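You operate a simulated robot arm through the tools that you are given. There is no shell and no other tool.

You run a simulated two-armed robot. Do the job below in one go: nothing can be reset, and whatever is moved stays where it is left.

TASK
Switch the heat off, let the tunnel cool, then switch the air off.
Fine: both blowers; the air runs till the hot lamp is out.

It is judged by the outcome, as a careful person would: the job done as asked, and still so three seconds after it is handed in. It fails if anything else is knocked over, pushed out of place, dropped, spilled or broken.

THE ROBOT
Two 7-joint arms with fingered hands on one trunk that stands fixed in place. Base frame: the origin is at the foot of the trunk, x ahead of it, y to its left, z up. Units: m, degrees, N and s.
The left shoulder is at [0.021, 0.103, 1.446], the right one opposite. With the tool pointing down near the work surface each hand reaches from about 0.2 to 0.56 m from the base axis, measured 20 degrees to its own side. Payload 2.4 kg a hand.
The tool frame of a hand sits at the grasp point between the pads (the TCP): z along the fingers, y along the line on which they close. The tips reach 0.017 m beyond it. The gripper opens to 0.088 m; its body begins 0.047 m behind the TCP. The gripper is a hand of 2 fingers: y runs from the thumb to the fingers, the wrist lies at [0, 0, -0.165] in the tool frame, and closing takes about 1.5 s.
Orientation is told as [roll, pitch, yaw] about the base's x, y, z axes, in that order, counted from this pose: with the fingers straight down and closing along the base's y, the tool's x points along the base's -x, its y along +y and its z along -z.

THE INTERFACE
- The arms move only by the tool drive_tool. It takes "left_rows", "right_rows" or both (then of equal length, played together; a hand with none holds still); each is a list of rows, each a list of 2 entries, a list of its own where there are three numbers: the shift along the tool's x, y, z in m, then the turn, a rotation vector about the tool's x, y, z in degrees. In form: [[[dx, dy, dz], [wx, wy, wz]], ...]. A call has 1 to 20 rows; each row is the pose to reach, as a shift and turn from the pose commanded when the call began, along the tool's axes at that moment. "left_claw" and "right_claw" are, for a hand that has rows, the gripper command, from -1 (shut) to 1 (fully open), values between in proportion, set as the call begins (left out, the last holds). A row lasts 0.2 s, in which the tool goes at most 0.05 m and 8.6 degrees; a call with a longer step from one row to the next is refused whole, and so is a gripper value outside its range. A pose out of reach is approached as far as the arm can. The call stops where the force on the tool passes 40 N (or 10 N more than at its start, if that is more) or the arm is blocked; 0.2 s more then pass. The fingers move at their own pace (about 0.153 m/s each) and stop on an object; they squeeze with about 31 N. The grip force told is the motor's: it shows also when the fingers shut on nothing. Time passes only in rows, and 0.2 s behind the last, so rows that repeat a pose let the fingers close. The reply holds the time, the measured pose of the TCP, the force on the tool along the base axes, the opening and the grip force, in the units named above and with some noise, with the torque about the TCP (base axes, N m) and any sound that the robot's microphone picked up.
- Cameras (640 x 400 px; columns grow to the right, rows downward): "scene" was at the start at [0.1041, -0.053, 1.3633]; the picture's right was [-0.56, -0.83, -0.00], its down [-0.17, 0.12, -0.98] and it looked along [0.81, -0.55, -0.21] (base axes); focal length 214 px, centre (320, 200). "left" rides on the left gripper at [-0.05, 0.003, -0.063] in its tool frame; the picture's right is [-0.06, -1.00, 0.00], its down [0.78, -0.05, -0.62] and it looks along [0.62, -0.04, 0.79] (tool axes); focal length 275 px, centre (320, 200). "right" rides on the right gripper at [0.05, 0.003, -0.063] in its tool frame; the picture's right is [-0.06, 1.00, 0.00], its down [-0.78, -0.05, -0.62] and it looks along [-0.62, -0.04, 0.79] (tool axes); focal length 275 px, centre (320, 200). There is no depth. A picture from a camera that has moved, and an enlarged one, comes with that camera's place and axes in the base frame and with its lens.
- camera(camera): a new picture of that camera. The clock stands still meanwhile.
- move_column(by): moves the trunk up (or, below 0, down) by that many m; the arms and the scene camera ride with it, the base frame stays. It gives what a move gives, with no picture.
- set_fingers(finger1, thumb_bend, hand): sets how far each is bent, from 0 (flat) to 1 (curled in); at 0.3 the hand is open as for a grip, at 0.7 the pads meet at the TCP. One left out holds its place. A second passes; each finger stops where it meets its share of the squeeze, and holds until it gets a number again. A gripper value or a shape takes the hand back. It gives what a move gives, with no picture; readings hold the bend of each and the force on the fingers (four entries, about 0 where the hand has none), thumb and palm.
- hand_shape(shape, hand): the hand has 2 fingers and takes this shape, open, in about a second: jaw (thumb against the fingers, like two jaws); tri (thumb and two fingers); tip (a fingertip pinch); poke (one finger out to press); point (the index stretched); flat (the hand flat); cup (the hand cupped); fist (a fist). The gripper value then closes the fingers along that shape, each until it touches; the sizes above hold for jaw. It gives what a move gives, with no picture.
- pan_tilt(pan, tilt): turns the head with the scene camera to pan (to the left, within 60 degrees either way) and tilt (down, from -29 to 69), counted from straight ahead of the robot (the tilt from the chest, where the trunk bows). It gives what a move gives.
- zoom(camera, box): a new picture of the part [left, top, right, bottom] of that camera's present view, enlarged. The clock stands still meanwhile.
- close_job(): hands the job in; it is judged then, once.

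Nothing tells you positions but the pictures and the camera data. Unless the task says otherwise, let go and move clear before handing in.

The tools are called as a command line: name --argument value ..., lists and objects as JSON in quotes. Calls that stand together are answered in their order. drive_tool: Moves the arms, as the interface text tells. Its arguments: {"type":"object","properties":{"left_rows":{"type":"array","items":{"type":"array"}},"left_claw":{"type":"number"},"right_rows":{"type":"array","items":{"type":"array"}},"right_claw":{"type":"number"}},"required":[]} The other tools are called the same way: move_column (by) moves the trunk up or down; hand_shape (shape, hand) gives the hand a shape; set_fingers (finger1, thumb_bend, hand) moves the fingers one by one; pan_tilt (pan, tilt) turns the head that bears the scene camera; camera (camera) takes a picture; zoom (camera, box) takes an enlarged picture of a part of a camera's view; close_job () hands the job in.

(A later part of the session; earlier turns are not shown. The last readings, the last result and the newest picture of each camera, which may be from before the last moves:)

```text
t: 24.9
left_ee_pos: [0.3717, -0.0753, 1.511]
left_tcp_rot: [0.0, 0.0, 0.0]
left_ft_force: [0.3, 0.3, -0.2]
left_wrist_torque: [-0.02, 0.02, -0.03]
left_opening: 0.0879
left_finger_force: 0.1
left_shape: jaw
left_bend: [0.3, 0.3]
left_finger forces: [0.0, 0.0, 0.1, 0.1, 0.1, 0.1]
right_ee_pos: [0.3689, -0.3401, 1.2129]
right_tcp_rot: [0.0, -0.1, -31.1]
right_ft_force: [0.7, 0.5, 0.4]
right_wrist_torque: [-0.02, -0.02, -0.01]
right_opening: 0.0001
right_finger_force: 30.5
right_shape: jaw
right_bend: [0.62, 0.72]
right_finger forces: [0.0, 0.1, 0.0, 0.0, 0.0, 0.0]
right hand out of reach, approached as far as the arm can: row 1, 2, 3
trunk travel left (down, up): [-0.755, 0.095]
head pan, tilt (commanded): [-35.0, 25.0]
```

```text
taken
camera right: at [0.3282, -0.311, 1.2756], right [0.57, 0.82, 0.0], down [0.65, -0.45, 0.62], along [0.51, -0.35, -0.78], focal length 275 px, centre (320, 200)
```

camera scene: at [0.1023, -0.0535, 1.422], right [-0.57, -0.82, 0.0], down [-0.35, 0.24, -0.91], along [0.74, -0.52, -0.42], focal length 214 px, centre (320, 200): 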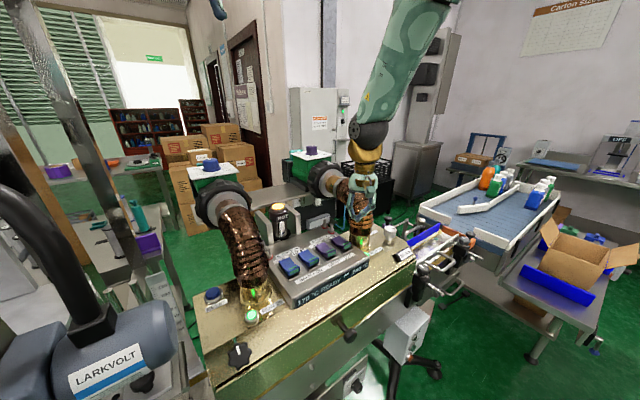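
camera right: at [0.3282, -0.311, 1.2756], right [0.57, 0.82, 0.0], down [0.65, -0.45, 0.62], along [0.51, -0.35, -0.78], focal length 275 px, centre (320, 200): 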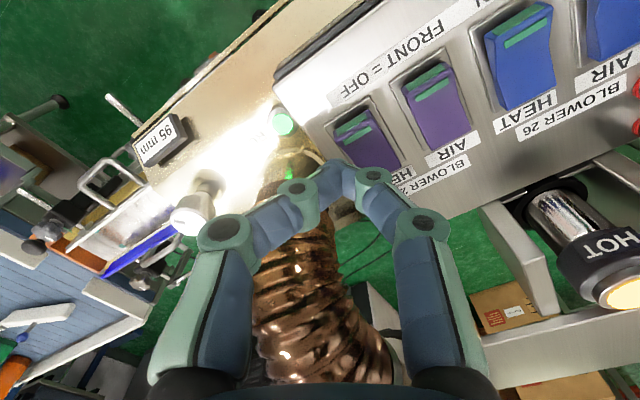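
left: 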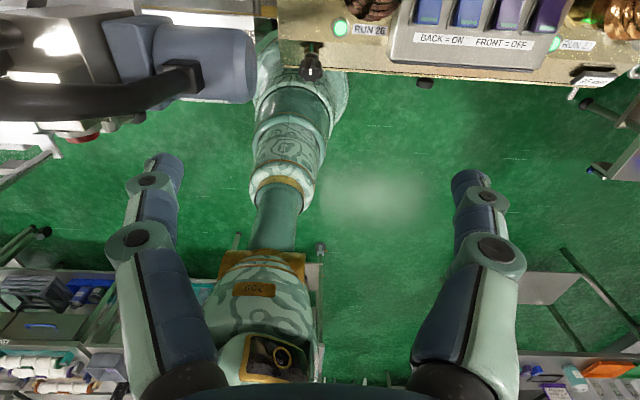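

The twist turned freely without moving the forearm, so the limit is in the arm posture itself. I'll look up and to the right to see how the elbow is bent.

pan_tilt --pan -58 --tilt -8

camera --camera "scene"

```text
t: 25.8
left_ee_pos: [0.3732, -0.0754, 1.5089]
left_tcp_rot: [0.0, 0.1, 0.0]
left_ft_force: [0.7, -0.1, -0.1]
left_wrist_torque: [0.03, 0.02, 0.0]
left_opening: 0.0881
left_finger_force: 0.0
left_shape: jaw
left_bend: [0.3, 0.3]
left_finger forces: [0.0, 0.1, 0.1, 0.0, 0.0, 0.1]
right_ee_pos: [0.3683, -0.3395, 1.2144]
right_tcp_rot: [0.0, -0.2, -31.2]
right_ft_force: [-0.3, -0.6, -0.4]
right_wrist_torque: [-0.03, 0.0, 0.0]
right_opening: 0.0
right_finger_force: 30.7
right_shape: jaw
right_bend: [0.62, 0.72]
right_finger forces: [0.1, 0.0, 0.1, 0.0, 0.1, 0.0]
trunk travel left (down, up): [-0.755, 0.095]
head pan, tilt (commanded): [-58.0, -8.0]
```

```text
taken
camera scene: at [0.0966, -0.0628, 1.4367], right [-0.67, -0.75, 0.0], down [-0.21, 0.18, -0.96], along [0.72, -0.64, -0.28], focal length 214 px, centre (320, 200)
```

scene: 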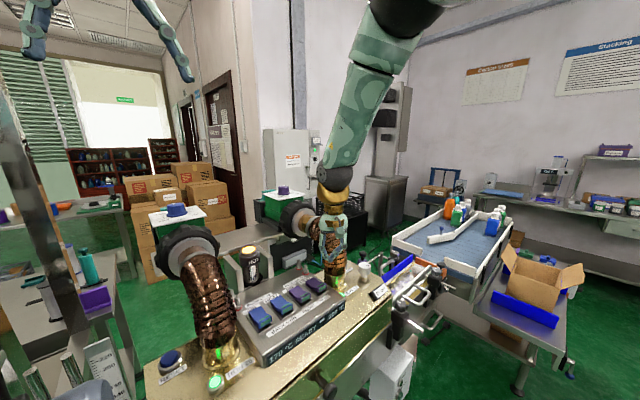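

The head is still turning, so I'll let it settle and look again.

pan_tilt --pan -58 --tilt -8

camera --camera "scene"

```text
t: 26.4
left_ee_pos: [0.3726, -0.0751, 1.5084]
left_tcp_rot: [0.0, -0.1, 0.0]
left_ft_force: [-0.2, -0.3, 0.0]
left_wrist_torque: [0.02, 0.05, 0.0]
left_opening: 0.0878
left_finger_force: 0.0
left_shape: jaw
left_bend: [0.3, 0.3]
left_finger forces: [0.0, 0.0, 0.0, 0.1, 0.0, 0.1]
right_ee_pos: [0.3692, -0.3404, 1.2131]
right_tcp_rot: [0.0, -0.1, -31.1]
right_ft_force: [0.4, 1.8, 0.1]
right_wrist_torque: [0.05, 0.01, 0.0]
right_opening: 0.0
right_finger_force: 31.1
right_shape: jaw
right_bend: [0.62, 0.72]
right_finger forces: [0.0, 0.1, 0.0, 0.0, 0.0, 0.0]
trunk travel left (down, up): [-0.755, 0.095]
head pan, tilt (commanded): [-58.0, -8.0]
```

```text
taken
camera scene: at [0.0963, -0.0632, 1.4365], right [-0.67, -0.74, 0.0], down [-0.21, 0.19, -0.96], along [0.71, -0.64, -0.28], focal length 214 px, centre (320, 200)
```

scene: 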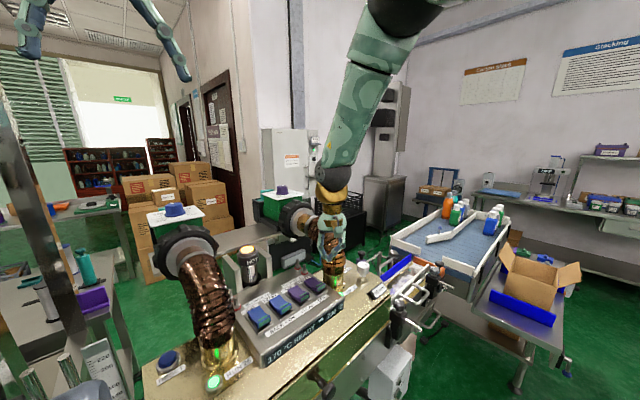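

The forearm has to stay near the hand's direction, so for a straight-down tool the shoulder should sit lower, not higher. I'll return the head, lift the hand clear, and lower the trunk in steps.

pan_tilt --pan -35 --tilt 25

drive_tool --right_rows '[[[0.01, 0, -0.03], [0, 0, 0]], [[0.02, 0.0, -0.06], [0, 0, 0]], [[0.02, 0.0, -0.09], [0, 0, 0]], [[0.02, 0.0, -0.09], [0, 0, 0]]]'

camera --camera "scene"

```text
t: 27.4
left_ee_pos: [0.3714, -0.0755, 1.5103]
left_tcp_rot: [0.1, 0.0, -0.1]
left_ft_force: [0.2, -0.4, -0.6]
left_wrist_torque: [0.01, 0.04, 0.03]
left_opening: 0.0878
left_finger_force: 0.0
left_shape: jaw
left_bend: [0.3, 0.3]
left_finger forces: [0.1, 0.0, 0.0, 0.0, 0.0, 0.1]
right_ee_pos: [0.3689, -0.3395, 1.2129]
right_tcp_rot: [0.0, -0.1, -31.2]
right_ft_force: [-0.4, 0.4, 0.7]
right_wrist_torque: [0.02, -0.01, -0.01]
right_opening: 0.0003
right_finger_force: 31.2
right_shape: jaw
right_bend: [0.62, 0.72]
right_finger forces: [0.1, 0.0, 0.0, 0.0, 0.0, 0.0]
trunk travel left (down, up): [-0.755, 0.095]
head pan, tilt (commanded): [-35.0, 25.0]
```

```text
t: 28.4
left_ee_pos: [0.3739, -0.0754, 1.5087]
left_tcp_rot: [0.0, 0.0, 0.0]
left_ft_force: [-0.1, -1.5, -0.3]
left_wrist_torque: [-0.01, -0.02, -0.03]
left_opening: 0.0876
left_finger_force: 0.0
left_shape: jaw
left_bend: [0.3, 0.3]
left_finger forces: [0.0, 0.0, 0.0, 0.0, 0.1, 0.0]
right_ee_pos: [0.3506, -0.3295, 1.302]
right_tcp_rot: [0.0, -0.1, -31.2]
right_ft_force: [0.8, 0.1, 0.7]
right_wrist_torque: [0.0, 0.01, 0.02]
right_opening: 0.0
right_finger_force: 31.3
right_shape: jaw
right_bend: [0.62, 0.72]
right_finger forces: [0.0, 0.0, 0.0, 0.1, 0.0, 0.0]
trunk travel left (down, up): [-0.755, 0.095]
head pan, tilt (commanded): [-35.0, 25.0]
```

```text
taken
camera scene: at [0.1026, -0.0536, 1.422], right [-0.57, -0.82, 0.0], down [-0.35, 0.24, -0.91], along [0.74, -0.52, -0.42], focal length 214 px, centre (320, 200)
```

scene: 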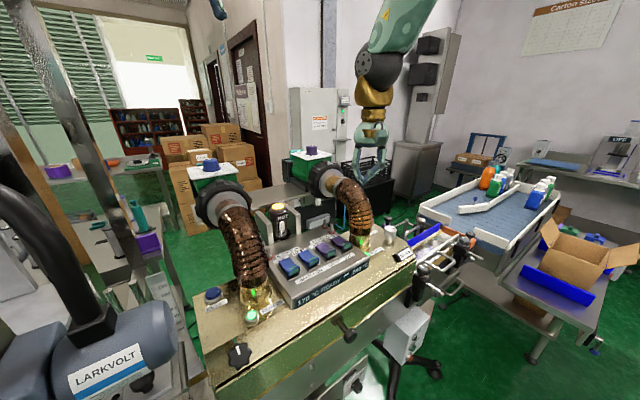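

The hand is at (0.351, -0.330, 1.302), clear of everything. Now I'll lower the trunk by 0.10 m, then move toward the spot above HEAT 27.

move_column --by -0.1

drive_tool --right_rows '[[[-0.01, 0.008, 0], [0, 0, 7]], [[-0.02, 0.016, 0], [0, 0, 14]], [[-0.03, 0.024, 0], [0, 0, 21]], [[-0.03, 0.024, 0.0], [0, 0, 28]], [[-0.03, 0.024, 0.0], [0, 0, 29]]]'

camera --camera "right"

camera --camera "scene"

```text
t: 29.8
left_ee_pos: [0.372, -0.0752, 1.4094]
left_tcp_rot: [0.0, 0.0, -0.2]
left_ft_force: [0.9, -0.2, -0.8]
left_wrist_torque: [0.0, 0.04, 0.01]
left_opening: 0.0881
left_finger_force: 0.1
left_shape: jaw
left_bend: [0.3, 0.3]
left_finger forces: [0.0, 0.0, 0.0, 0.0, 0.0, 0.1]
right_ee_pos: [0.3504, -0.329, 1.2033]
right_tcp_rot: [-0.1, 0.0, -31.2]
right_ft_force: [0.3, 0.2, -0.2]
right_wrist_torque: [-0.02, 0.01, 0.01]
right_opening: 0.0
right_finger_force: 30.4
right_shape: jaw
right_bend: [0.62, 0.72]
right_finger forces: [0.0, 0.0, 0.1, 0.1, 0.0, 0.1]
trunk travel left (down, up): [-0.655, 0.195]
head pan, tilt (commanded): [-35.0, 25.0]
```

```text
t: 30.9
left_ee_pos: [0.3731, -0.0749, 1.4087]
left_tcp_rot: [0.0, 0.0, 0.0]
left_ft_force: [0.1, 0.4, 0.3]
left_wrist_torque: [-0.03, -0.03, 0.01]
left_opening: 0.0879
left_finger_force: 0.0
left_shape: jaw
left_bend: [0.3, 0.3]
left_finger forces: [0.1, 0.0, 0.0, 0.0, 0.1, 0.0]
right_ee_pos: [0.3887, -0.3244, 1.2026]
right_tcp_rot: [-0.1, -0.1, -60.2]
right_ft_force: [-0.4, 0.2, 0.0]
right_wrist_torque: [0.04, -0.04, 0.0]
right_opening: 0.0
right_finger_force: 30.9
right_shape: jaw
right_bend: [0.62, 0.72]
right_finger forces: [0.1, 0.0, 0.1, 0.0, 0.0, 0.0]
trunk travel left (down, up): [-0.655, 0.195]
head pan, tilt (commanded): [-35.0, 25.0]
```

```text
taken
camera right: at [0.3676, -0.2789, 1.266], right [0.9, 0.44, 0.0], down [0.35, -0.7, 0.62], along [0.27, -0.56, -0.78], focal length 275 px, centre (320, 200)
```

right: 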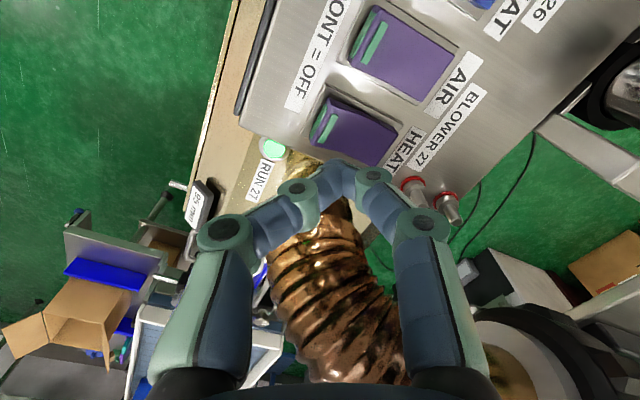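

```text
taken
camera scene: at [0.1027, -0.0535, 1.3219], right [-0.57, -0.82, 0.0], down [-0.35, 0.24, -0.91], along [0.74, -0.52, -0.42], focal length 214 px, centre (320, 200)
```

scene: 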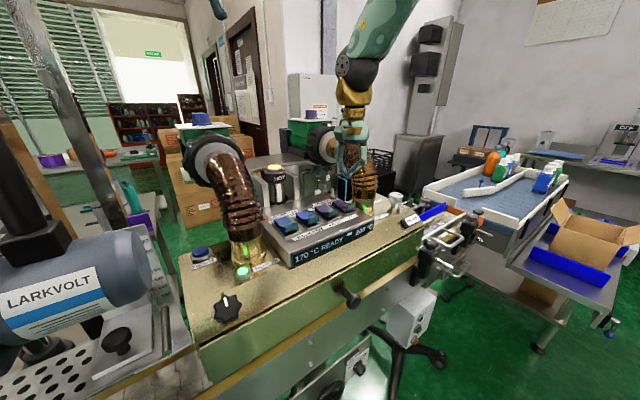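

Lowering the trunk worked: the hand reached its target exactly and is above the HEAT 27 area at z 1.20. I'll zoom in for a refined fix before going lower.

zoom --camera "right" --box '[280, 60, 440, 160]'

zoom --camera "scene" --box '[250, 140, 410, 240]'

```text
4.00 times, centred on (360, 110) of right
camera zoom: at [0.3676, -0.2789, 1.266], right [0.9, 0.44, 0.0], down [0.35, -0.7, 0.62], along [0.27, -0.56, -0.78], focal length 1101 px, centre (160, 560)
```

zoom: 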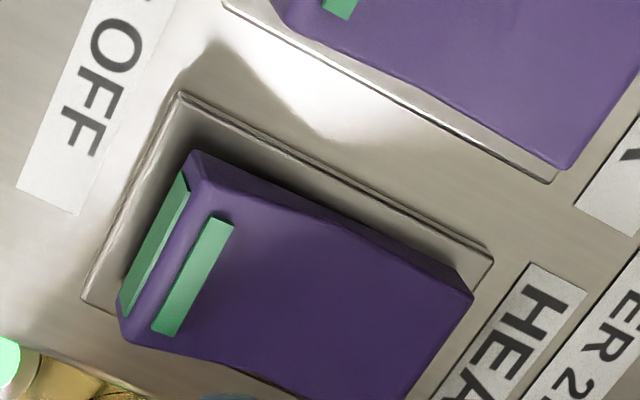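

```text
4.00 times, centred on (330, 190) of scene
camera zoom: at [0.1027, -0.0535, 1.3219], right [-0.57, -0.82, 0.0], down [-0.35, 0.24, -0.91], along [0.74, -0.52, -0.42], focal length 858 px, centre (280, 240)
```

zoom: 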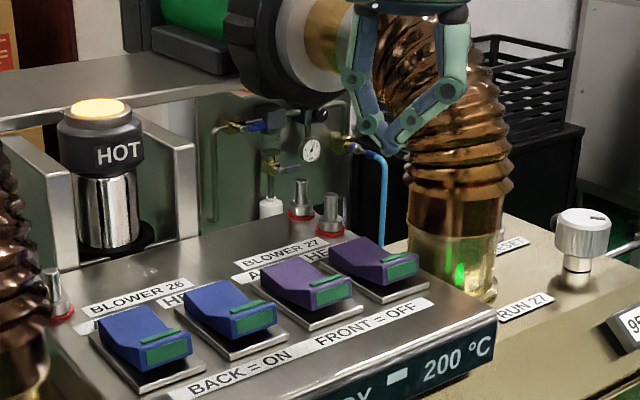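

Everything agrees to within about 3 mm: the rocker's front top edge is at (0.395, -0.333, 1.124), and the fingertip shows where I expect it. I'll twist to -80° and settle the tip about 1.4 cm above the front end of HEAT 27.

drive_tool --right_rows '[[[-0.005, 0.0006, 0], [0, 0, 7]], [[-0.0106, 0.0012, 0], [0, 0, 14]], [[-0.0106, 0.0012, 0.015], [0, 0, 20]], [[-0.0106, 0.0012, 0.033], [0, 0, 20]], [[-0.0106, 0.0012, 0.0476], [0, 0, 20]], [[-0.0106, 0.0012, 0.0476], [0, 0, 20]]]'

camera --camera "right"

zoom --camera "scene" --box '[250, 140, 410, 240]'

```text
t: 32.4
left_ee_pos: [0.3718, -0.0753, 1.4092]
left_tcp_rot: [0.0, 0.0, 0.0]
left_ft_force: [-0.2, 0.2, 0.6]
left_wrist_torque: [-0.01, -0.03, -0.05]
left_opening: 0.0879
left_finger_force: 0.1
left_shape: jaw
left_bend: [0.3, 0.3]
left_finger forces: [0.1, 0.1, 0.0, 0.0, 0.0, 0.1]
right_ee_pos: [0.3953, -0.3325, 1.1545]
right_tcp_rot: [0.1, -0.1, -80.1]
right_ft_force: [-0.3, -0.3, -0.8]
right_wrist_torque: [-0.02, 0.01, 0.0]
right_opening: 0.0
right_finger_force: 31.3
right_shape: jaw
right_bend: [0.62, 0.72]
right_finger forces: [0.0, 0.0, 0.1, 0.1, 0.0, 0.0]
trunk travel left (down, up): [-0.655, 0.195]
head pan, tilt (commanded): [-35.0, 25.0]
```

```text
taken
camera right: at [0.3906, -0.2826, 1.2179], right [0.99, 0.11, 0.0], down [0.09, -0.78, 0.62], along [0.07, -0.62, -0.79], focal length 275 px, centre (320, 200)
```

right: 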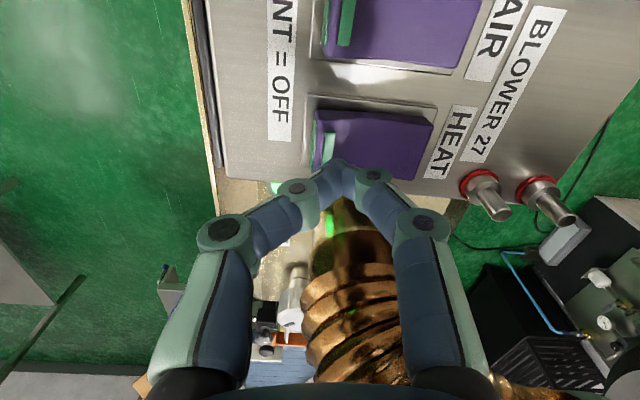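

```text
4.00 times, centred on (330, 190) of scene
camera zoom: at [0.1025, -0.0534, 1.322], right [-0.57, -0.82, 0.0], down [-0.35, 0.24, -0.91], along [0.74, -0.52, -0.42], focal length 858 px, centre (280, 240)
```

zoom: 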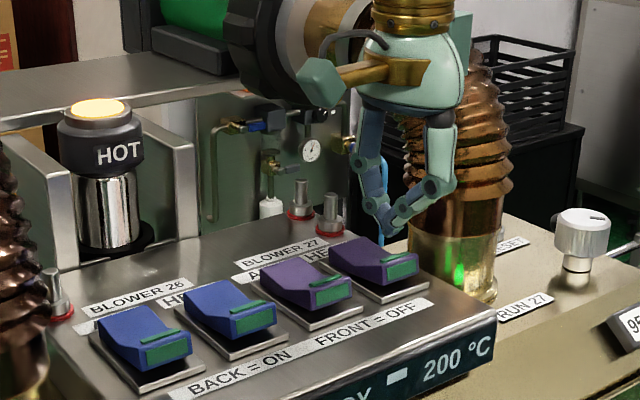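

The tip is where I want it, at (0.402, -0.33, 1.138), with no contact forces. Now I'll press straight down slowly onto the front of HEAT 27 and watch the force.

drive_tool --right_rows '[[[0, 0, 0.004], [0, 0, 0]], [[0, 0, 0.008], [0, 0, 0]], [[0, 0, 0.012], [0, 0, 0]], [[0, 0, 0.015], [0, 0, 0]], [[0, 0, 0.018], [0, 0, 0]]]'

zoom --camera "scene" --box '[250, 140, 410, 240]'

```text
t: 33.5
left_ee_pos: [0.3732, -0.0757, 1.409]
left_tcp_rot: [0.0, -0.1, -0.1]
left_ft_force: [-0.1, 0.4, 0.3]
left_wrist_torque: [-0.02, 0.01, 0.01]
left_opening: 0.088
left_finger_force: 0.0
left_shape: jaw
left_bend: [0.3, 0.3]
left_finger forces: [0.0, 0.0, 0.1, 0.0, 0.1, 0.0]
right_ee_pos: [0.3959, -0.3335, 1.1373]
right_tcp_rot: [-0.1, -0.1, -80.2]
right_ft_force: [0.3, -0.4, 0.0]
right_wrist_torque: [-0.01, -0.03, 0.04]
right_opening: 0.0001
right_finger_force: 31.6
right_shape: jaw
right_bend: [0.62, 0.72]
right_finger forces: [0.1, 0.0, 0.0, 0.0, 0.0, 0.1]
trunk travel left (down, up): [-0.655, 0.195]
head pan, tilt (commanded): [-35.0, 25.0]
```

```text
4.00 times, centred on (330, 190) of scene
camera zoom: at [0.1027, -0.0536, 1.3219], right [-0.57, -0.82, 0.0], down [-0.35, 0.24, -0.91], along [0.74, -0.52, -0.42], focal length 858 px, centre (280, 240)
```

zoom: 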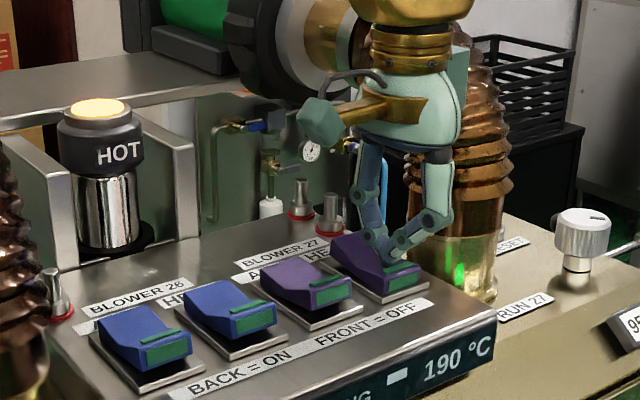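

There's no reaction force, but the display has changed. I'll zoom on the switch and the display.

zoom --camera "scene" --box '[310, 185, 374, 225]'

zoom --camera "scene" --box '[280, 215, 392, 285]'

zoom --camera "right" --box '[280, 80, 440, 180]'

```text
10.00 times, centred on (342, 205) of scene
camera zoom: at [0.1027, -0.0536, 1.3219], right [-0.57, -0.82, 0.0], down [-0.35, 0.24, -0.91], along [0.74, -0.52, -0.42], focal length 2145 px, centre (100, 150)
```

zoom: 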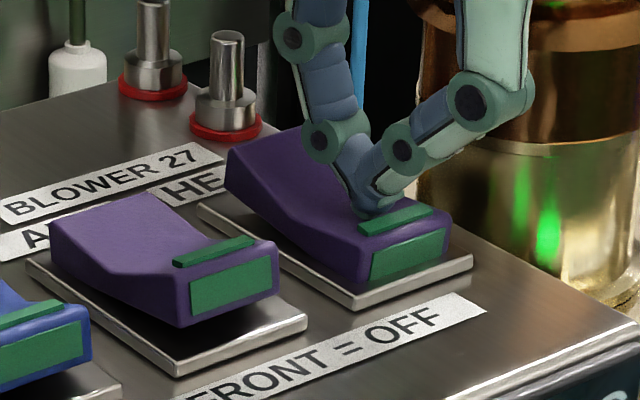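

```text
5.71 times, centred on (336, 250) of scene
camera zoom: at [0.1027, -0.0536, 1.3219], right [-0.57, -0.82, 0.0], down [-0.35, 0.24, -0.91], along [0.74, -0.52, -0.42], focal length 1226 px, centre (229, -86)
```

zoom: 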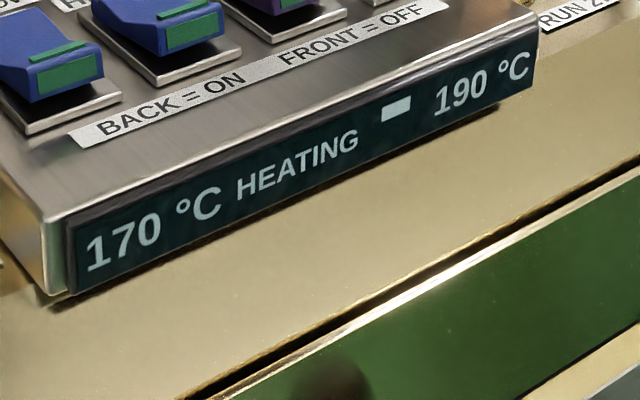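

```text
4.00 times, centred on (360, 130) of right
camera zoom: at [0.3909, -0.283, 1.2002], right [0.99, 0.11, 0.0], down [0.09, -0.78, 0.62], along [0.07, -0.62, -0.79], focal length 1101 px, centre (160, 480)
```

zoom: 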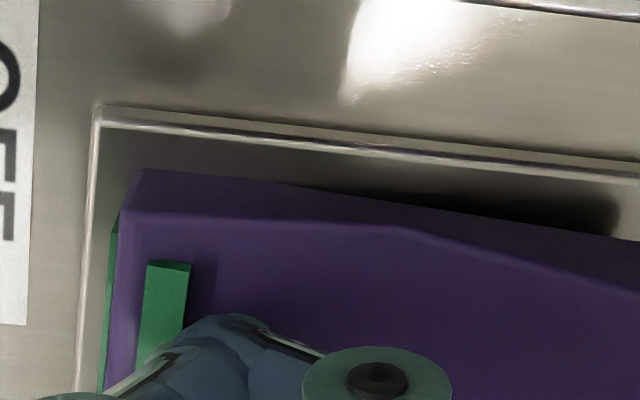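

HEAT 27 has flipped: its front is down and its back is up. The display now shows 190 °C, with the right-hand figure falling. I'll lift off and move over HEAT 26 (y≈-0.241), twisting back to -30° so the hand's camera stays away from hose 26.

drive_tool --right_rows '[[[0, 0, -0.035], [0, 0, 0]], [[0, 0, -0.07], [0, 0, 0]], [[0.014, 0.003, -0.07], [0, 0, -8.4]], [[0.028, 0.006, -0.07], [0, 0, -16.8]], [[0.042, 0.009, -0.07], [0, 0, -25.2]], [[0.0565, 0.012, -0.07], [0, 0, -33.5]], [[0.071, 0.0146, -0.07], [0, 0, -42]], [[0.0848, 0.0175, -0.07], [0, 0, -50]], [[0.0848, 0.0175, -0.07], [0, 0, -50]]]'

camera --camera "right"

zoom --camera "scene" --box '[240, 130, 416, 240]'

```text
t: 35.5
left_ee_pos: [0.374, -0.075, 1.41]
left_tcp_rot: [0.1, 0.0, 0.0]
left_ft_force: [0.1, -0.2, 0.1]
left_wrist_torque: [0.0, 0.01, 0.0]
left_opening: 0.0881
left_finger_force: 0.1
left_shape: jaw
left_bend: [0.3, 0.3]
left_finger forces: [0.0, 0.1, 0.1, 0.0, 0.0, 0.0]
right_ee_pos: [0.3969, -0.2451, 1.2078]
right_tcp_rot: [0.0, -0.2, -30.0]
right_ft_force: [0.3, -0.2, 0.0]
right_wrist_torque: [0.03, -0.03, 0.0]
right_opening: 0.0
right_finger_force: 31.0
right_shape: jaw
right_bend: [0.62, 0.72]
right_finger forces: [0.0, 0.0, 0.0, 0.0, 0.1, 0.1]
trunk travel left (down, up): [-0.655, 0.195]
head pan, tilt (commanded): [-35.0, 25.0]
```

```text
taken
camera right: at [0.3576, -0.2183, 1.2701], right [0.55, 0.83, 0.0], down [0.65, -0.43, 0.62], along [0.52, -0.34, -0.79], focal length 275 px, centre (320, 200)
```

right: 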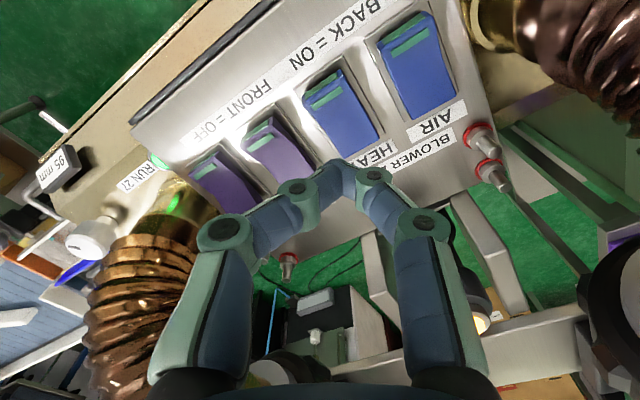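

```text
3.64 times, centred on (328, 185) of scene
camera zoom: at [0.1026, -0.0536, 1.3219], right [-0.57, -0.82, 0.0], down [-0.35, 0.24, -0.91], along [0.74, -0.52, -0.42], focal length 780 px, centre (291, 254)
```

zoom: 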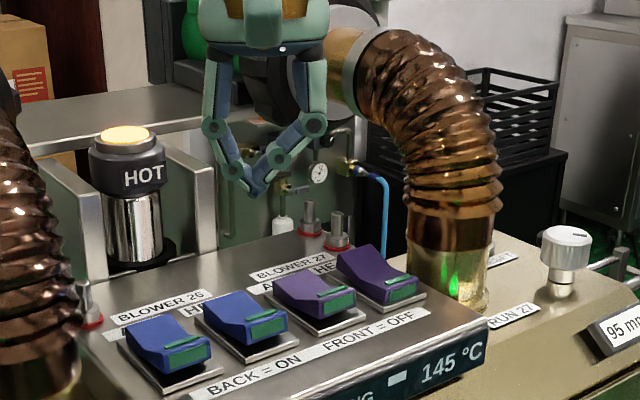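

HEAT 27 stayed off, and the right-hand reading is down to 145 °C. The hand is above HEAT 26, so I'll refine its position.

zoom --camera "right" --box '[270, 50, 430, 150]'

zoom --camera "scene" --box '[260, 170, 356, 230]'

```text
4.00 times, centred on (350, 100) of right
camera zoom: at [0.3576, -0.2183, 1.2701], right [0.55, 0.83, 0.0], down [0.65, -0.43, 0.62], along [0.52, -0.34, -0.79], focal length 1101 px, centre (200, 600)
```

zoom: 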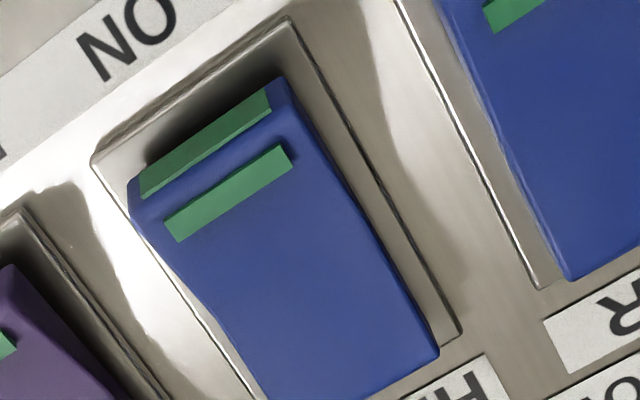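

```text
6.67 times, centred on (308, 200) of scene
camera zoom: at [0.1026, -0.0536, 1.3219], right [-0.57, -0.82, 0.0], down [-0.35, 0.24, -0.91], along [0.74, -0.52, -0.42], focal length 1430 px, centre (400, 200)
```

zoom: 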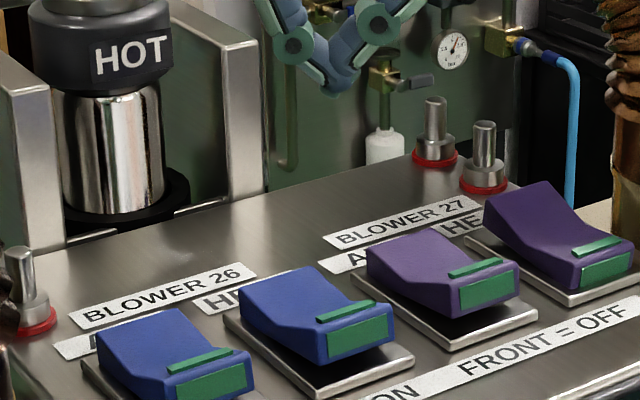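

HEAT 26's front edge is at (0.395, -0.241), right under the tip. I'll press it the same way.

drive_tool --right_rows '[[[0, 0, 0.025], [0, 0, 0]], [[0, 0, 0.048], [0, 0, 0]], [[0, 0, 0.054], [0, 0, 0]], [[0, 0, 0.058], [0, 0, 0]], [[0, 0, 0.062], [0, 0, 0]], [[0, 0, 0.066], [0, 0, 0]], [[0, 0, 0.071], [0, 0, 0]]]'

zoom --camera "scene" --box '[260, 170, 372, 240]'

zoom --camera "scene" --box '[240, 130, 416, 270]'

```text
t: 37.1
left_ee_pos: [0.3725, -0.0751, 1.41]
left_tcp_rot: [0.0, -0.1, 0.0]
left_ft_force: [0.5, 0.3, 0.3]
left_wrist_torque: [-0.03, 0.01, 0.0]
left_opening: 0.0881
left_finger_force: 0.0
left_shape: jaw
left_bend: [0.3, 0.3]
left_finger forces: [0.1, 0.0, 0.1, 0.0, 0.0, 0.0]
right_ee_pos: [0.3957, -0.2469, 1.1376]
right_tcp_rot: [0.1, -0.1, -30.2]
right_ft_force: [-0.3, -0.1, -0.3]
right_wrist_torque: [0.0, 0.04, -0.01]
right_opening: 0.0
right_finger_force: 31.2
right_shape: jaw
right_bend: [0.62, 0.72]
right_finger forces: [0.0, 0.1, 0.1, 0.0, 0.1, 0.0]
right hand out of reach, approached as far as the arm can: row 7
trunk travel left (down, up): [-0.655, 0.195]
head pan, tilt (commanded): [-35.0, 25.0]
```

```text
5.71 times, centred on (316, 205) of scene
camera zoom: at [0.1026, -0.0536, 1.3219], right [-0.57, -0.82, 0.0], down [-0.35, 0.24, -0.91], along [0.74, -0.52, -0.42], focal length 1226 px, centre (343, 171)
```

zoom: 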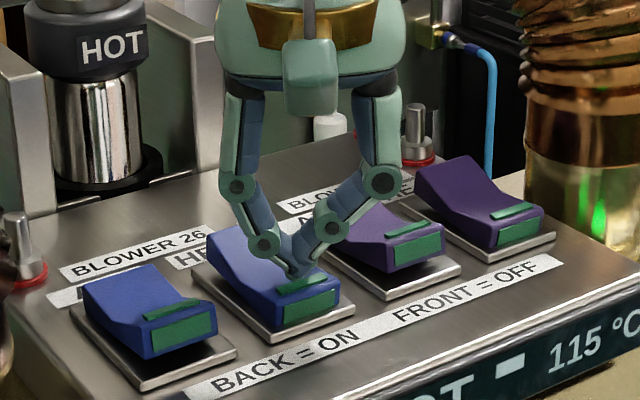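

```text
2.86 times, centred on (328, 200) of scene
camera zoom: at [0.1026, -0.0536, 1.3219], right [-0.57, -0.82, 0.0], down [-0.35, 0.24, -0.91], along [0.74, -0.52, -0.42], focal length 613 px, centre (297, 200)
```

zoom: 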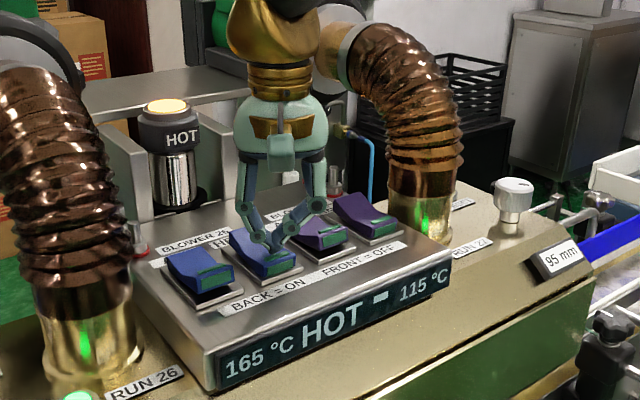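

HEAT 26 is off too, and the display reads "165 °C HOT 115 °C", so both heats are off and it's cooling. I'll lift the hand well clear and lower the trunk slightly for more reach margin, leaving the air running.

drive_tool --right_rows '[[[0, 0, -0.03], [0, 0, 0]], [[0, 0, -0.065], [0, 0, 0]], [[0, 0, -0.1], [0, 0, 0]], [[0, 0, -0.13], [0, 0, 0]], [[0, 0, -0.13], [0, 0, 0]]]'

move_column --by -0.05

camera --camera "scene"

zoom --camera "scene" --box '[220, 110, 416, 250]'

```text
t: 38.4
left_ee_pos: [0.3724, -0.0741, 1.4089]
left_tcp_rot: [0.0, 0.0, -0.1]
left_ft_force: [-0.4, 0.1, -0.2]
left_wrist_torque: [0.01, -0.01, 0.02]
left_opening: 0.0881
left_finger_force: 0.1
left_shape: jaw
left_bend: [0.3, 0.3]
left_finger forces: [0.0, 0.1, 0.0, 0.0, 0.0, 0.1]
right_ee_pos: [0.396, -0.2474, 1.2693]
right_tcp_rot: [0.0, 0.0, -30.3]
right_ft_force: [0.1, 0.4, 0.1]
right_wrist_torque: [-0.01, 0.0, 0.01]
right_opening: 0.0
right_finger_force: 31.1
right_shape: jaw
right_bend: [0.62, 0.72]
right_finger forces: [0.1, 0.1, 0.0, 0.0, 0.1, 0.0]
trunk travel left (down, up): [-0.655, 0.195]
head pan, tilt (commanded): [-35.0, 25.0]
```

```text
t: 39.3
left_ee_pos: [0.3726, -0.0755, 1.3596]
left_tcp_rot: [0.0, 0.0, 0.0]
left_ft_force: [0.1, 0.3, -0.8]
left_wrist_torque: [-0.01, -0.02, 0.01]
left_opening: 0.0879
left_finger_force: 0.0
left_shape: jaw
left_bend: [0.3, 0.3]
left_finger forces: [0.1, 0.0, 0.0, 0.0, 0.0, 0.1]
right_ee_pos: [0.3952, -0.2476, 1.218]
right_tcp_rot: [-0.1, -0.2, -30.2]
right_ft_force: [0.1, 0.2, -0.2]
right_wrist_torque: [0.02, 0.01, -0.03]
right_opening: 0.0
right_finger_force: 31.3
right_shape: jaw
right_bend: [0.62, 0.72]
right_finger forces: [0.0, 0.0, 0.1, 0.0, 0.0, 0.1]
trunk travel left (down, up): [-0.605, 0.245]
head pan, tilt (commanded): [-35.0, 25.0]
```

```text
taken
camera scene: at [0.1027, -0.0534, 1.2719], right [-0.57, -0.82, 0.0], down [-0.35, 0.24, -0.91], along [0.74, -0.52, -0.42], focal length 214 px, centre (320, 200)
```

scene: 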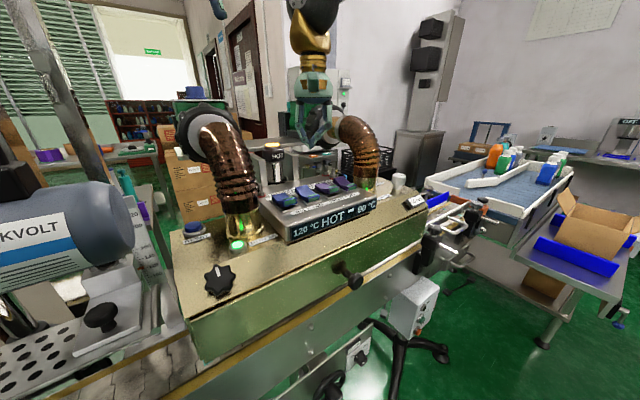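

```text
2.86 times, centred on (318, 180) of scene
camera zoom: at [0.1027, -0.0534, 1.2719], right [-0.57, -0.82, 0.0], down [-0.35, 0.24, -0.91], along [0.74, -0.52, -0.42], focal length 613 px, centre (326, 257)
```

zoom: 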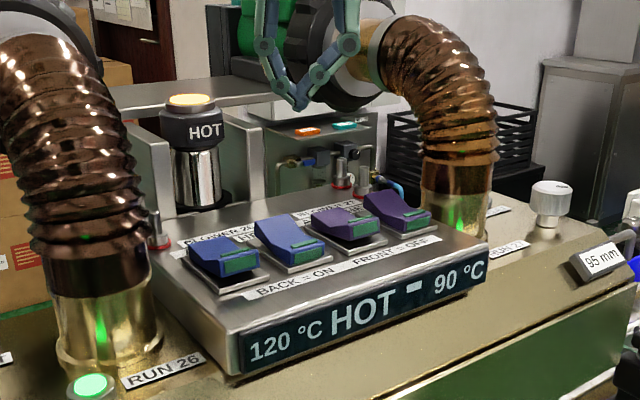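

Cooling shows 120 / 90 °C and the HOT lamp is still lit, so the air stays on. I'll move the hand to hover over AIR 27 at a safe height and wait.

drive_tool --right_rows '[[[-0.0085, -0.0126, 0], [0, 0, 0]], [[-0.017, -0.0252, 0], [0, 0, 0]], [[-0.0254, -0.0379, 0], [0, 0, 0]], [[-0.0254, -0.0379, 0], [0, 0, 0]], [[-0.0254, -0.0379, 0], [0, 0, 0]], [[-0.0254, -0.0379, 0], [0, 0, 0]], [[-0.0254, -0.0379, 0], [0, 0, 0]], [[-0.0254, -0.0379, 0], [0, 0, 0]], [[-0.0254, -0.0379, 0], [0, 0, 0]], [[-0.0254, -0.0379, 0], [0, 0, 0]], [[-0.0254, -0.0379, 0], [0, 0, 0]], [[-0.0254, -0.0379, 0], [0, 0, 0]], [[-0.0254, -0.0379, 0], [0, 0, 0]], [[-0.0254, -0.0379, 0], [0, 0, 0]], [[-0.0254, -0.0379, 0], [0, 0, 0]], [[-0.0254, -0.0379, 0], [0, 0, 0]]]'

zoom --camera "scene" --box '[220, 110, 416, 250]'

camera --camera "right"

```text
t: 42.7
left_ee_pos: [0.3737, -0.0744, 1.3599]
left_tcp_rot: [0.0, 0.0, 0.0]
left_ft_force: [0.2, -0.4, 0.3]
left_wrist_torque: [-0.01, 0.0, 0.02]
left_opening: 0.088
left_finger_force: 0.1
left_shape: jaw
left_bend: [0.3, 0.3]
left_finger forces: [0.0, 0.1, 0.0, 0.0, 0.0, 0.0]
right_ee_pos: [0.399, -0.2933, 1.2185]
right_tcp_rot: [-0.1, -0.1, -30.2]
right_ft_force: [-0.2, 1.1, -0.1]
right_wrist_torque: [0.0, 0.01, 0.02]
right_opening: 0.0
right_finger_force: 31.2
right_shape: jaw
right_bend: [0.62, 0.72]
right_finger forces: [0.1, 0.1, 0.0, 0.0, 0.0, 0.0]
trunk travel left (down, up): [-0.605, 0.245]
head pan, tilt (commanded): [-35.0, 25.0]
```

```text
2.86 times, centred on (318, 180) of scene
camera zoom: at [0.1029, -0.0535, 1.2718], right [-0.57, -0.82, 0.0], down [-0.35, 0.24, -0.91], along [0.74, -0.52, -0.42], focal length 613 px, centre (326, 257)
```

zoom: 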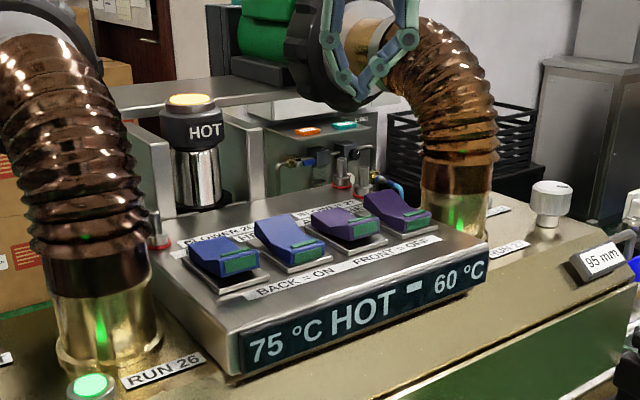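

```text
taken
camera right: at [0.3583, -0.2643, 1.2817], right [0.56, 0.83, 0.0], down [0.65, -0.44, 0.62], along [0.52, -0.34, -0.78], focal length 275 px, centre (320, 200)
```

right: 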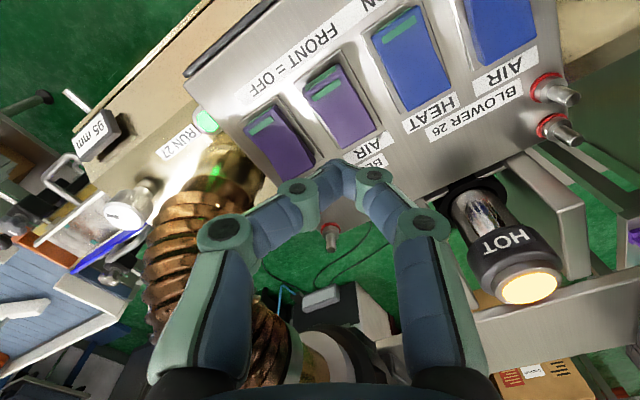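

It now reads 75 / 60 °C and the HOT lamp is still glowing. I'll hold and wait another 4 s.

drive_tool --right_rows '[[[0, 0, 0], [0, 0, 0]], [[0, 0, 0], [0, 0, 0]], [[0, 0, 0], [0, 0, 0]], [[0, 0, 0], [0, 0, 0]], [[0, 0, 0], [0, 0, 0]], [[0, 0, 0], [0, 0, 0]], [[0, 0, 0], [0, 0, 0]], [[0, 0, 0], [0, 0, 0]], [[0, 0, 0], [0, 0, 0]], [[0, 0, 0], [0, 0, 0]], [[0, 0, 0], [0, 0, 0]], [[0, 0, 0], [0, 0, 0]], [[0, 0, 0], [0, 0, 0]], [[0, 0, 0], [0, 0, 0]], [[0, 0, 0], [0, 0, 0]], [[0, 0, 0], [0, 0, 0]], [[0, 0, 0], [0, 0, 0]], [[0, 0, 0], [0, 0, 0]], [[0, 0, 0], [0, 0, 0]], [[0, 0, 0], [0, 0, 0]]]'

zoom --camera "scene" --box '[220, 110, 416, 250]'

zoom --camera "right" --box '[240, 30, 400, 130]'

```text
t: 46.9
left_ee_pos: [0.3733, -0.0746, 1.3601]
left_tcp_rot: [0.0, 0.0, 0.0]
left_ft_force: [0.1, -1.1, 0.5]
left_wrist_torque: [-0.03, 0.0, 0.01]
left_opening: 0.0875
left_finger_force: 0.1
left_shape: jaw
left_bend: [0.3, 0.3]
left_finger forces: [0.1, 0.1, 0.0, 0.0, 0.0, 0.1]
right_ee_pos: [0.3999, -0.2914, 1.2186]
right_tcp_rot: [0.0, 0.0, -30.3]
right_ft_force: [0.5, 0.6, 0.7]
right_wrist_torque: [0.01, -0.02, 0.0]
right_opening: 0.0
right_finger_force: 31.1
right_shape: jaw
right_bend: [0.62, 0.72]
right_finger forces: [0.1, 0.1, 0.1, 0.1, 0.1, 0.1]
trunk travel left (down, up): [-0.605, 0.245]
head pan, tilt (commanded): [-35.0, 25.0]
```

```text
2.86 times, centred on (318, 180) of scene
camera zoom: at [0.1029, -0.0535, 1.2718], right [-0.57, -0.82, 0.0], down [-0.35, 0.24, -0.91], along [0.74, -0.52, -0.42], focal length 613 px, centre (326, 257)
```

zoom: 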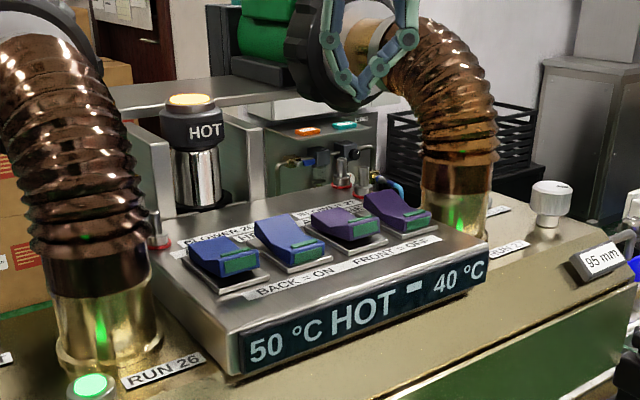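

```text
4.00 times, centred on (320, 80) of right
camera zoom: at [0.3583, -0.2643, 1.2817], right [0.56, 0.83, 0.0], down [0.65, -0.44, 0.62], along [0.52, -0.34, -0.78], focal length 1101 px, centre (320, 680)
```

zoom: 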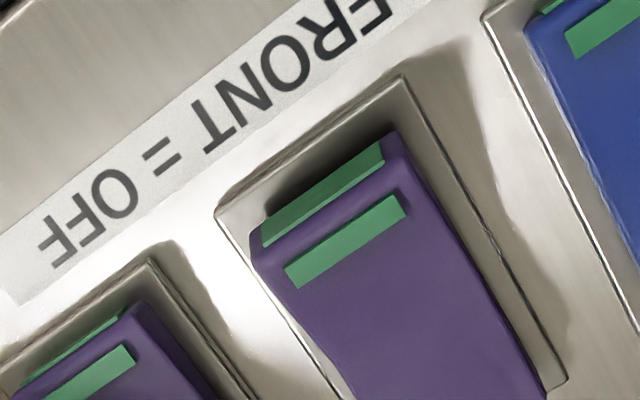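

It's at 50 / 40 °C and the lamp is still on. I'll keep waiting.

drive_tool --right_rows '[[[0, 0, 0], [0, 0, 0]], [[0, 0, 0], [0, 0, 0]], [[0, 0, 0], [0, 0, 0]], [[0, 0, 0], [0, 0, 0]], [[0, 0, 0], [0, 0, 0]], [[0, 0, 0], [0, 0, 0]], [[0, 0, 0], [0, 0, 0]], [[0, 0, 0], [0, 0, 0]], [[0, 0, 0], [0, 0, 0]], [[0, 0, 0], [0, 0, 0]], [[0, 0, 0], [0, 0, 0]], [[0, 0, 0], [0, 0, 0]], [[0, 0, 0], [0, 0, 0]], [[0, 0, 0], [0, 0, 0]], [[0, 0, 0], [0, 0, 0]], [[0, 0, 0], [0, 0, 0]], [[0, 0, 0], [0, 0, 0]], [[0, 0, 0], [0, 0, 0]], [[0, 0, 0], [0, 0, 0]], [[0, 0, 0], [0, 0, 0]]]'

zoom --camera "scene" --box '[220, 110, 416, 250]'

```text
t: 51.1
left_ee_pos: [0.3715, -0.0758, 1.3595]
left_tcp_rot: [-0.1, -0.1, 0.0]
left_ft_force: [0.1, -0.6, 0.5]
left_wrist_torque: [-0.01, -0.02, 0.01]
left_opening: 0.0877
left_finger_force: 0.1
left_shape: jaw
left_bend: [0.3, 0.3]
left_finger forces: [0.0, 0.1, 0.0, 0.0, 0.1, 0.1]
right_ee_pos: [0.399, -0.2921, 1.2179]
right_tcp_rot: [0.0, 0.0, -30.3]
right_ft_force: [-0.3, 0.1, 0.0]
right_wrist_torque: [0.0, -0.01, -0.02]
right_opening: 0.0
right_finger_force: 31.0
right_shape: jaw
right_bend: [0.62, 0.72]
right_finger forces: [0.0, 0.0, 0.0, 0.0, 0.0, 0.1]
trunk travel left (down, up): [-0.605, 0.245]
head pan, tilt (commanded): [-35.0, 25.0]
```

```text
2.86 times, centred on (318, 180) of scene
camera zoom: at [0.1029, -0.0535, 1.2718], right [-0.57, -0.82, 0.0], down [-0.35, 0.24, -0.91], along [0.74, -0.52, -0.42], focal length 613 px, centre (326, 257)
```

zoom: 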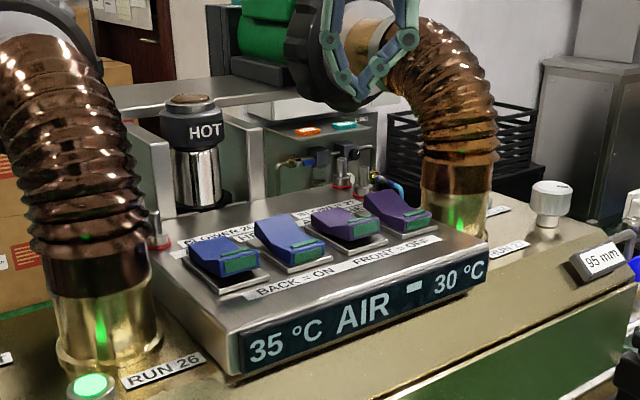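

The display now reads "35 °C AIR 30 °C" and the HOT lamp looks dark. I'll check it closely, and once more a second later in case it blinks.

zoom --camera "scene" --box '[255, 130, 303, 160]'

drive_tool --right_rows '[[[0, 0, 0], [0, 0, 0]], [[0, 0, 0], [0, 0, 0]], [[0, 0, 0], [0, 0, 0]], [[0, 0, 0], [0, 0, 0]], [[0, 0, 0], [0, 0, 0]], [[0, 0, 0], [0, 0, 0]]]'

camera --camera "right"

zoom --camera "scene" --box '[220, 110, 416, 250]'

```text
13.33 times, centred on (279, 145) of scene
camera zoom: at [0.1029, -0.0535, 1.2718], right [-0.57, -0.82, 0.0], down [-0.35, 0.24, -0.91], along [0.74, -0.52, -0.42], focal length 2860 px, centre (867, 933)
```

zoom: 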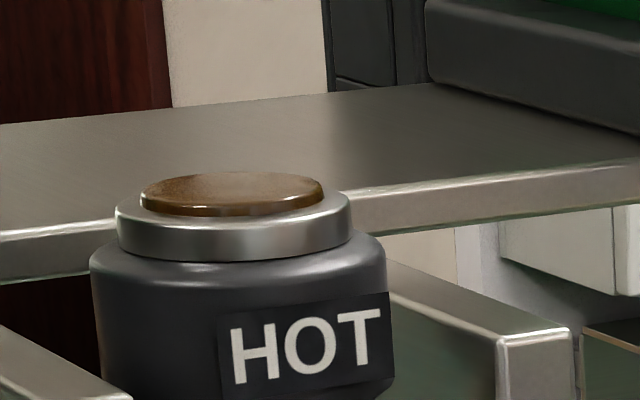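

```text
t: 52.5
left_ee_pos: [0.3729, -0.0748, 1.3577]
left_tcp_rot: [0.0, 0.0, 0.0]
left_ft_force: [0.0, 0.3, 0.0]
left_wrist_torque: [-0.04, 0.0, -0.02]
left_opening: 0.0878
left_finger_force: 0.0
left_shape: jaw
left_bend: [0.3, 0.3]
left_finger forces: [0.0, 0.1, 0.0, 0.0, 0.0, 0.1]
right_ee_pos: [0.3988, -0.2925, 1.2188]
right_tcp_rot: [0.0, -0.2, -30.1]
right_ft_force: [-1.3, -0.2, 0.0]
right_wrist_torque: [0.0, -0.01, -0.01]
right_opening: 0.0002
right_finger_force: 30.9
right_shape: jaw
right_bend: [0.62, 0.72]
right_finger forces: [0.0, 0.1, 0.0, 0.0, 0.0, 0.0]
trunk travel left (down, up): [-0.605, 0.245]
head pan, tilt (commanded): [-35.0, 25.0]
```

```text
taken
camera right: at [0.3583, -0.2643, 1.2817], right [0.56, 0.83, 0.0], down [0.65, -0.44, 0.62], along [0.52, -0.34, -0.78], focal length 275 px, centre (320, 200)
```

right: 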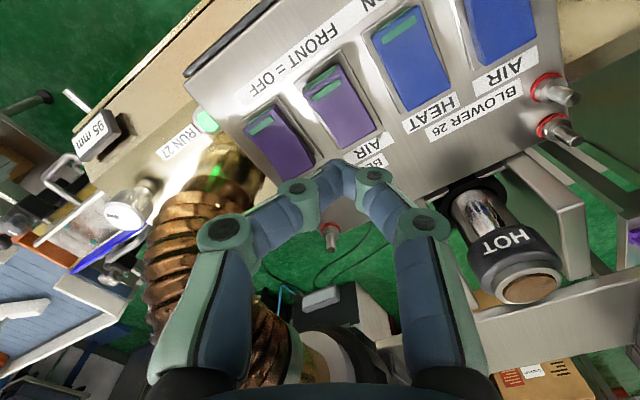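

```text
2.86 times, centred on (318, 180) of scene
camera zoom: at [0.1029, -0.0535, 1.2718], right [-0.57, -0.82, 0.0], down [-0.35, 0.24, -0.91], along [0.74, -0.52, -0.42], focal length 613 px, centre (326, 257)
```

zoom: 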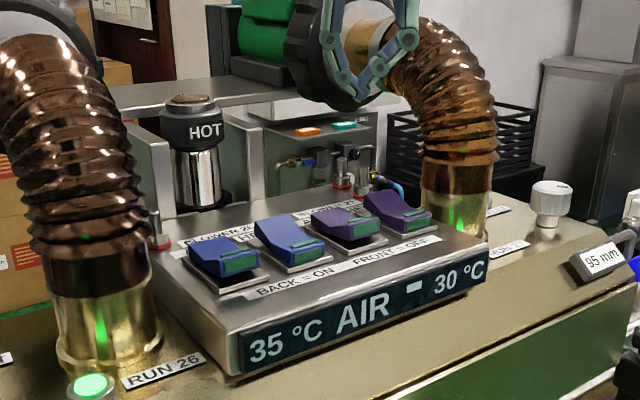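

The lamp is out and stays out, so the tunnel has cooled. The tip is over AIR 27's front end, and I'll press it now.

drive_tool --right_rows '[[[0, 0, 0.025], [0, 0, 0]], [[0, 0, 0.05], [0, 0, 0]], [[0, 0, 0.062], [0, 0, 0]], [[0, 0, 0.066], [0, 0, 0]], [[0, 0, 0.07], [0, 0, 0]], [[0, 0, 0.074], [0, 0, 0]], [[0, 0, 0.078], [0, 0, 0]], [[0, 0, 0.081], [0, 0, 0]]]'

zoom --camera "scene" --box '[240, 130, 416, 250]'

```text
t: 54.3
left_ee_pos: [0.3729, -0.0751, 1.3597]
left_tcp_rot: [-0.1, 0.0, 0.1]
left_ft_force: [-0.3, -0.1, -0.8]
left_wrist_torque: [-0.01, -0.02, -0.02]
left_opening: 0.0881
left_finger_force: 0.0
left_shape: jaw
left_bend: [0.3, 0.3]
left_finger forces: [0.0, 0.0, 0.0, 0.1, 0.0, 0.0]
right_ee_pos: [0.3989, -0.2929, 1.1372]
right_tcp_rot: [-0.1, -0.1, -30.2]
right_ft_force: [0.4, 0.1, 0.3]
right_wrist_torque: [0.0, 0.01, 0.0]
right_opening: 0.0
right_finger_force: 31.0
right_shape: jaw
right_bend: [0.63, 0.72]
right_finger forces: [0.1, 0.0, 0.0, 0.0, 0.0, 0.0]
trunk travel left (down, up): [-0.605, 0.245]
head pan, tilt (commanded): [-35.0, 25.0]
```

```text
3.33 times, centred on (328, 190) of scene
camera zoom: at [0.103, -0.0535, 1.2718], right [-0.57, -0.82, 0.0], down [-0.35, 0.24, -0.91], along [0.74, -0.52, -0.42], focal length 715 px, centre (293, 233)
```

zoom: 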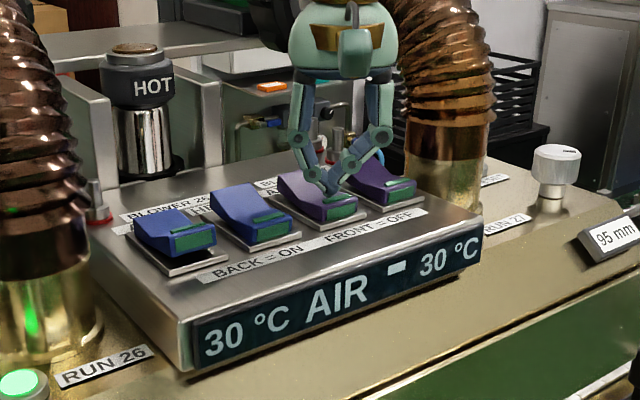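

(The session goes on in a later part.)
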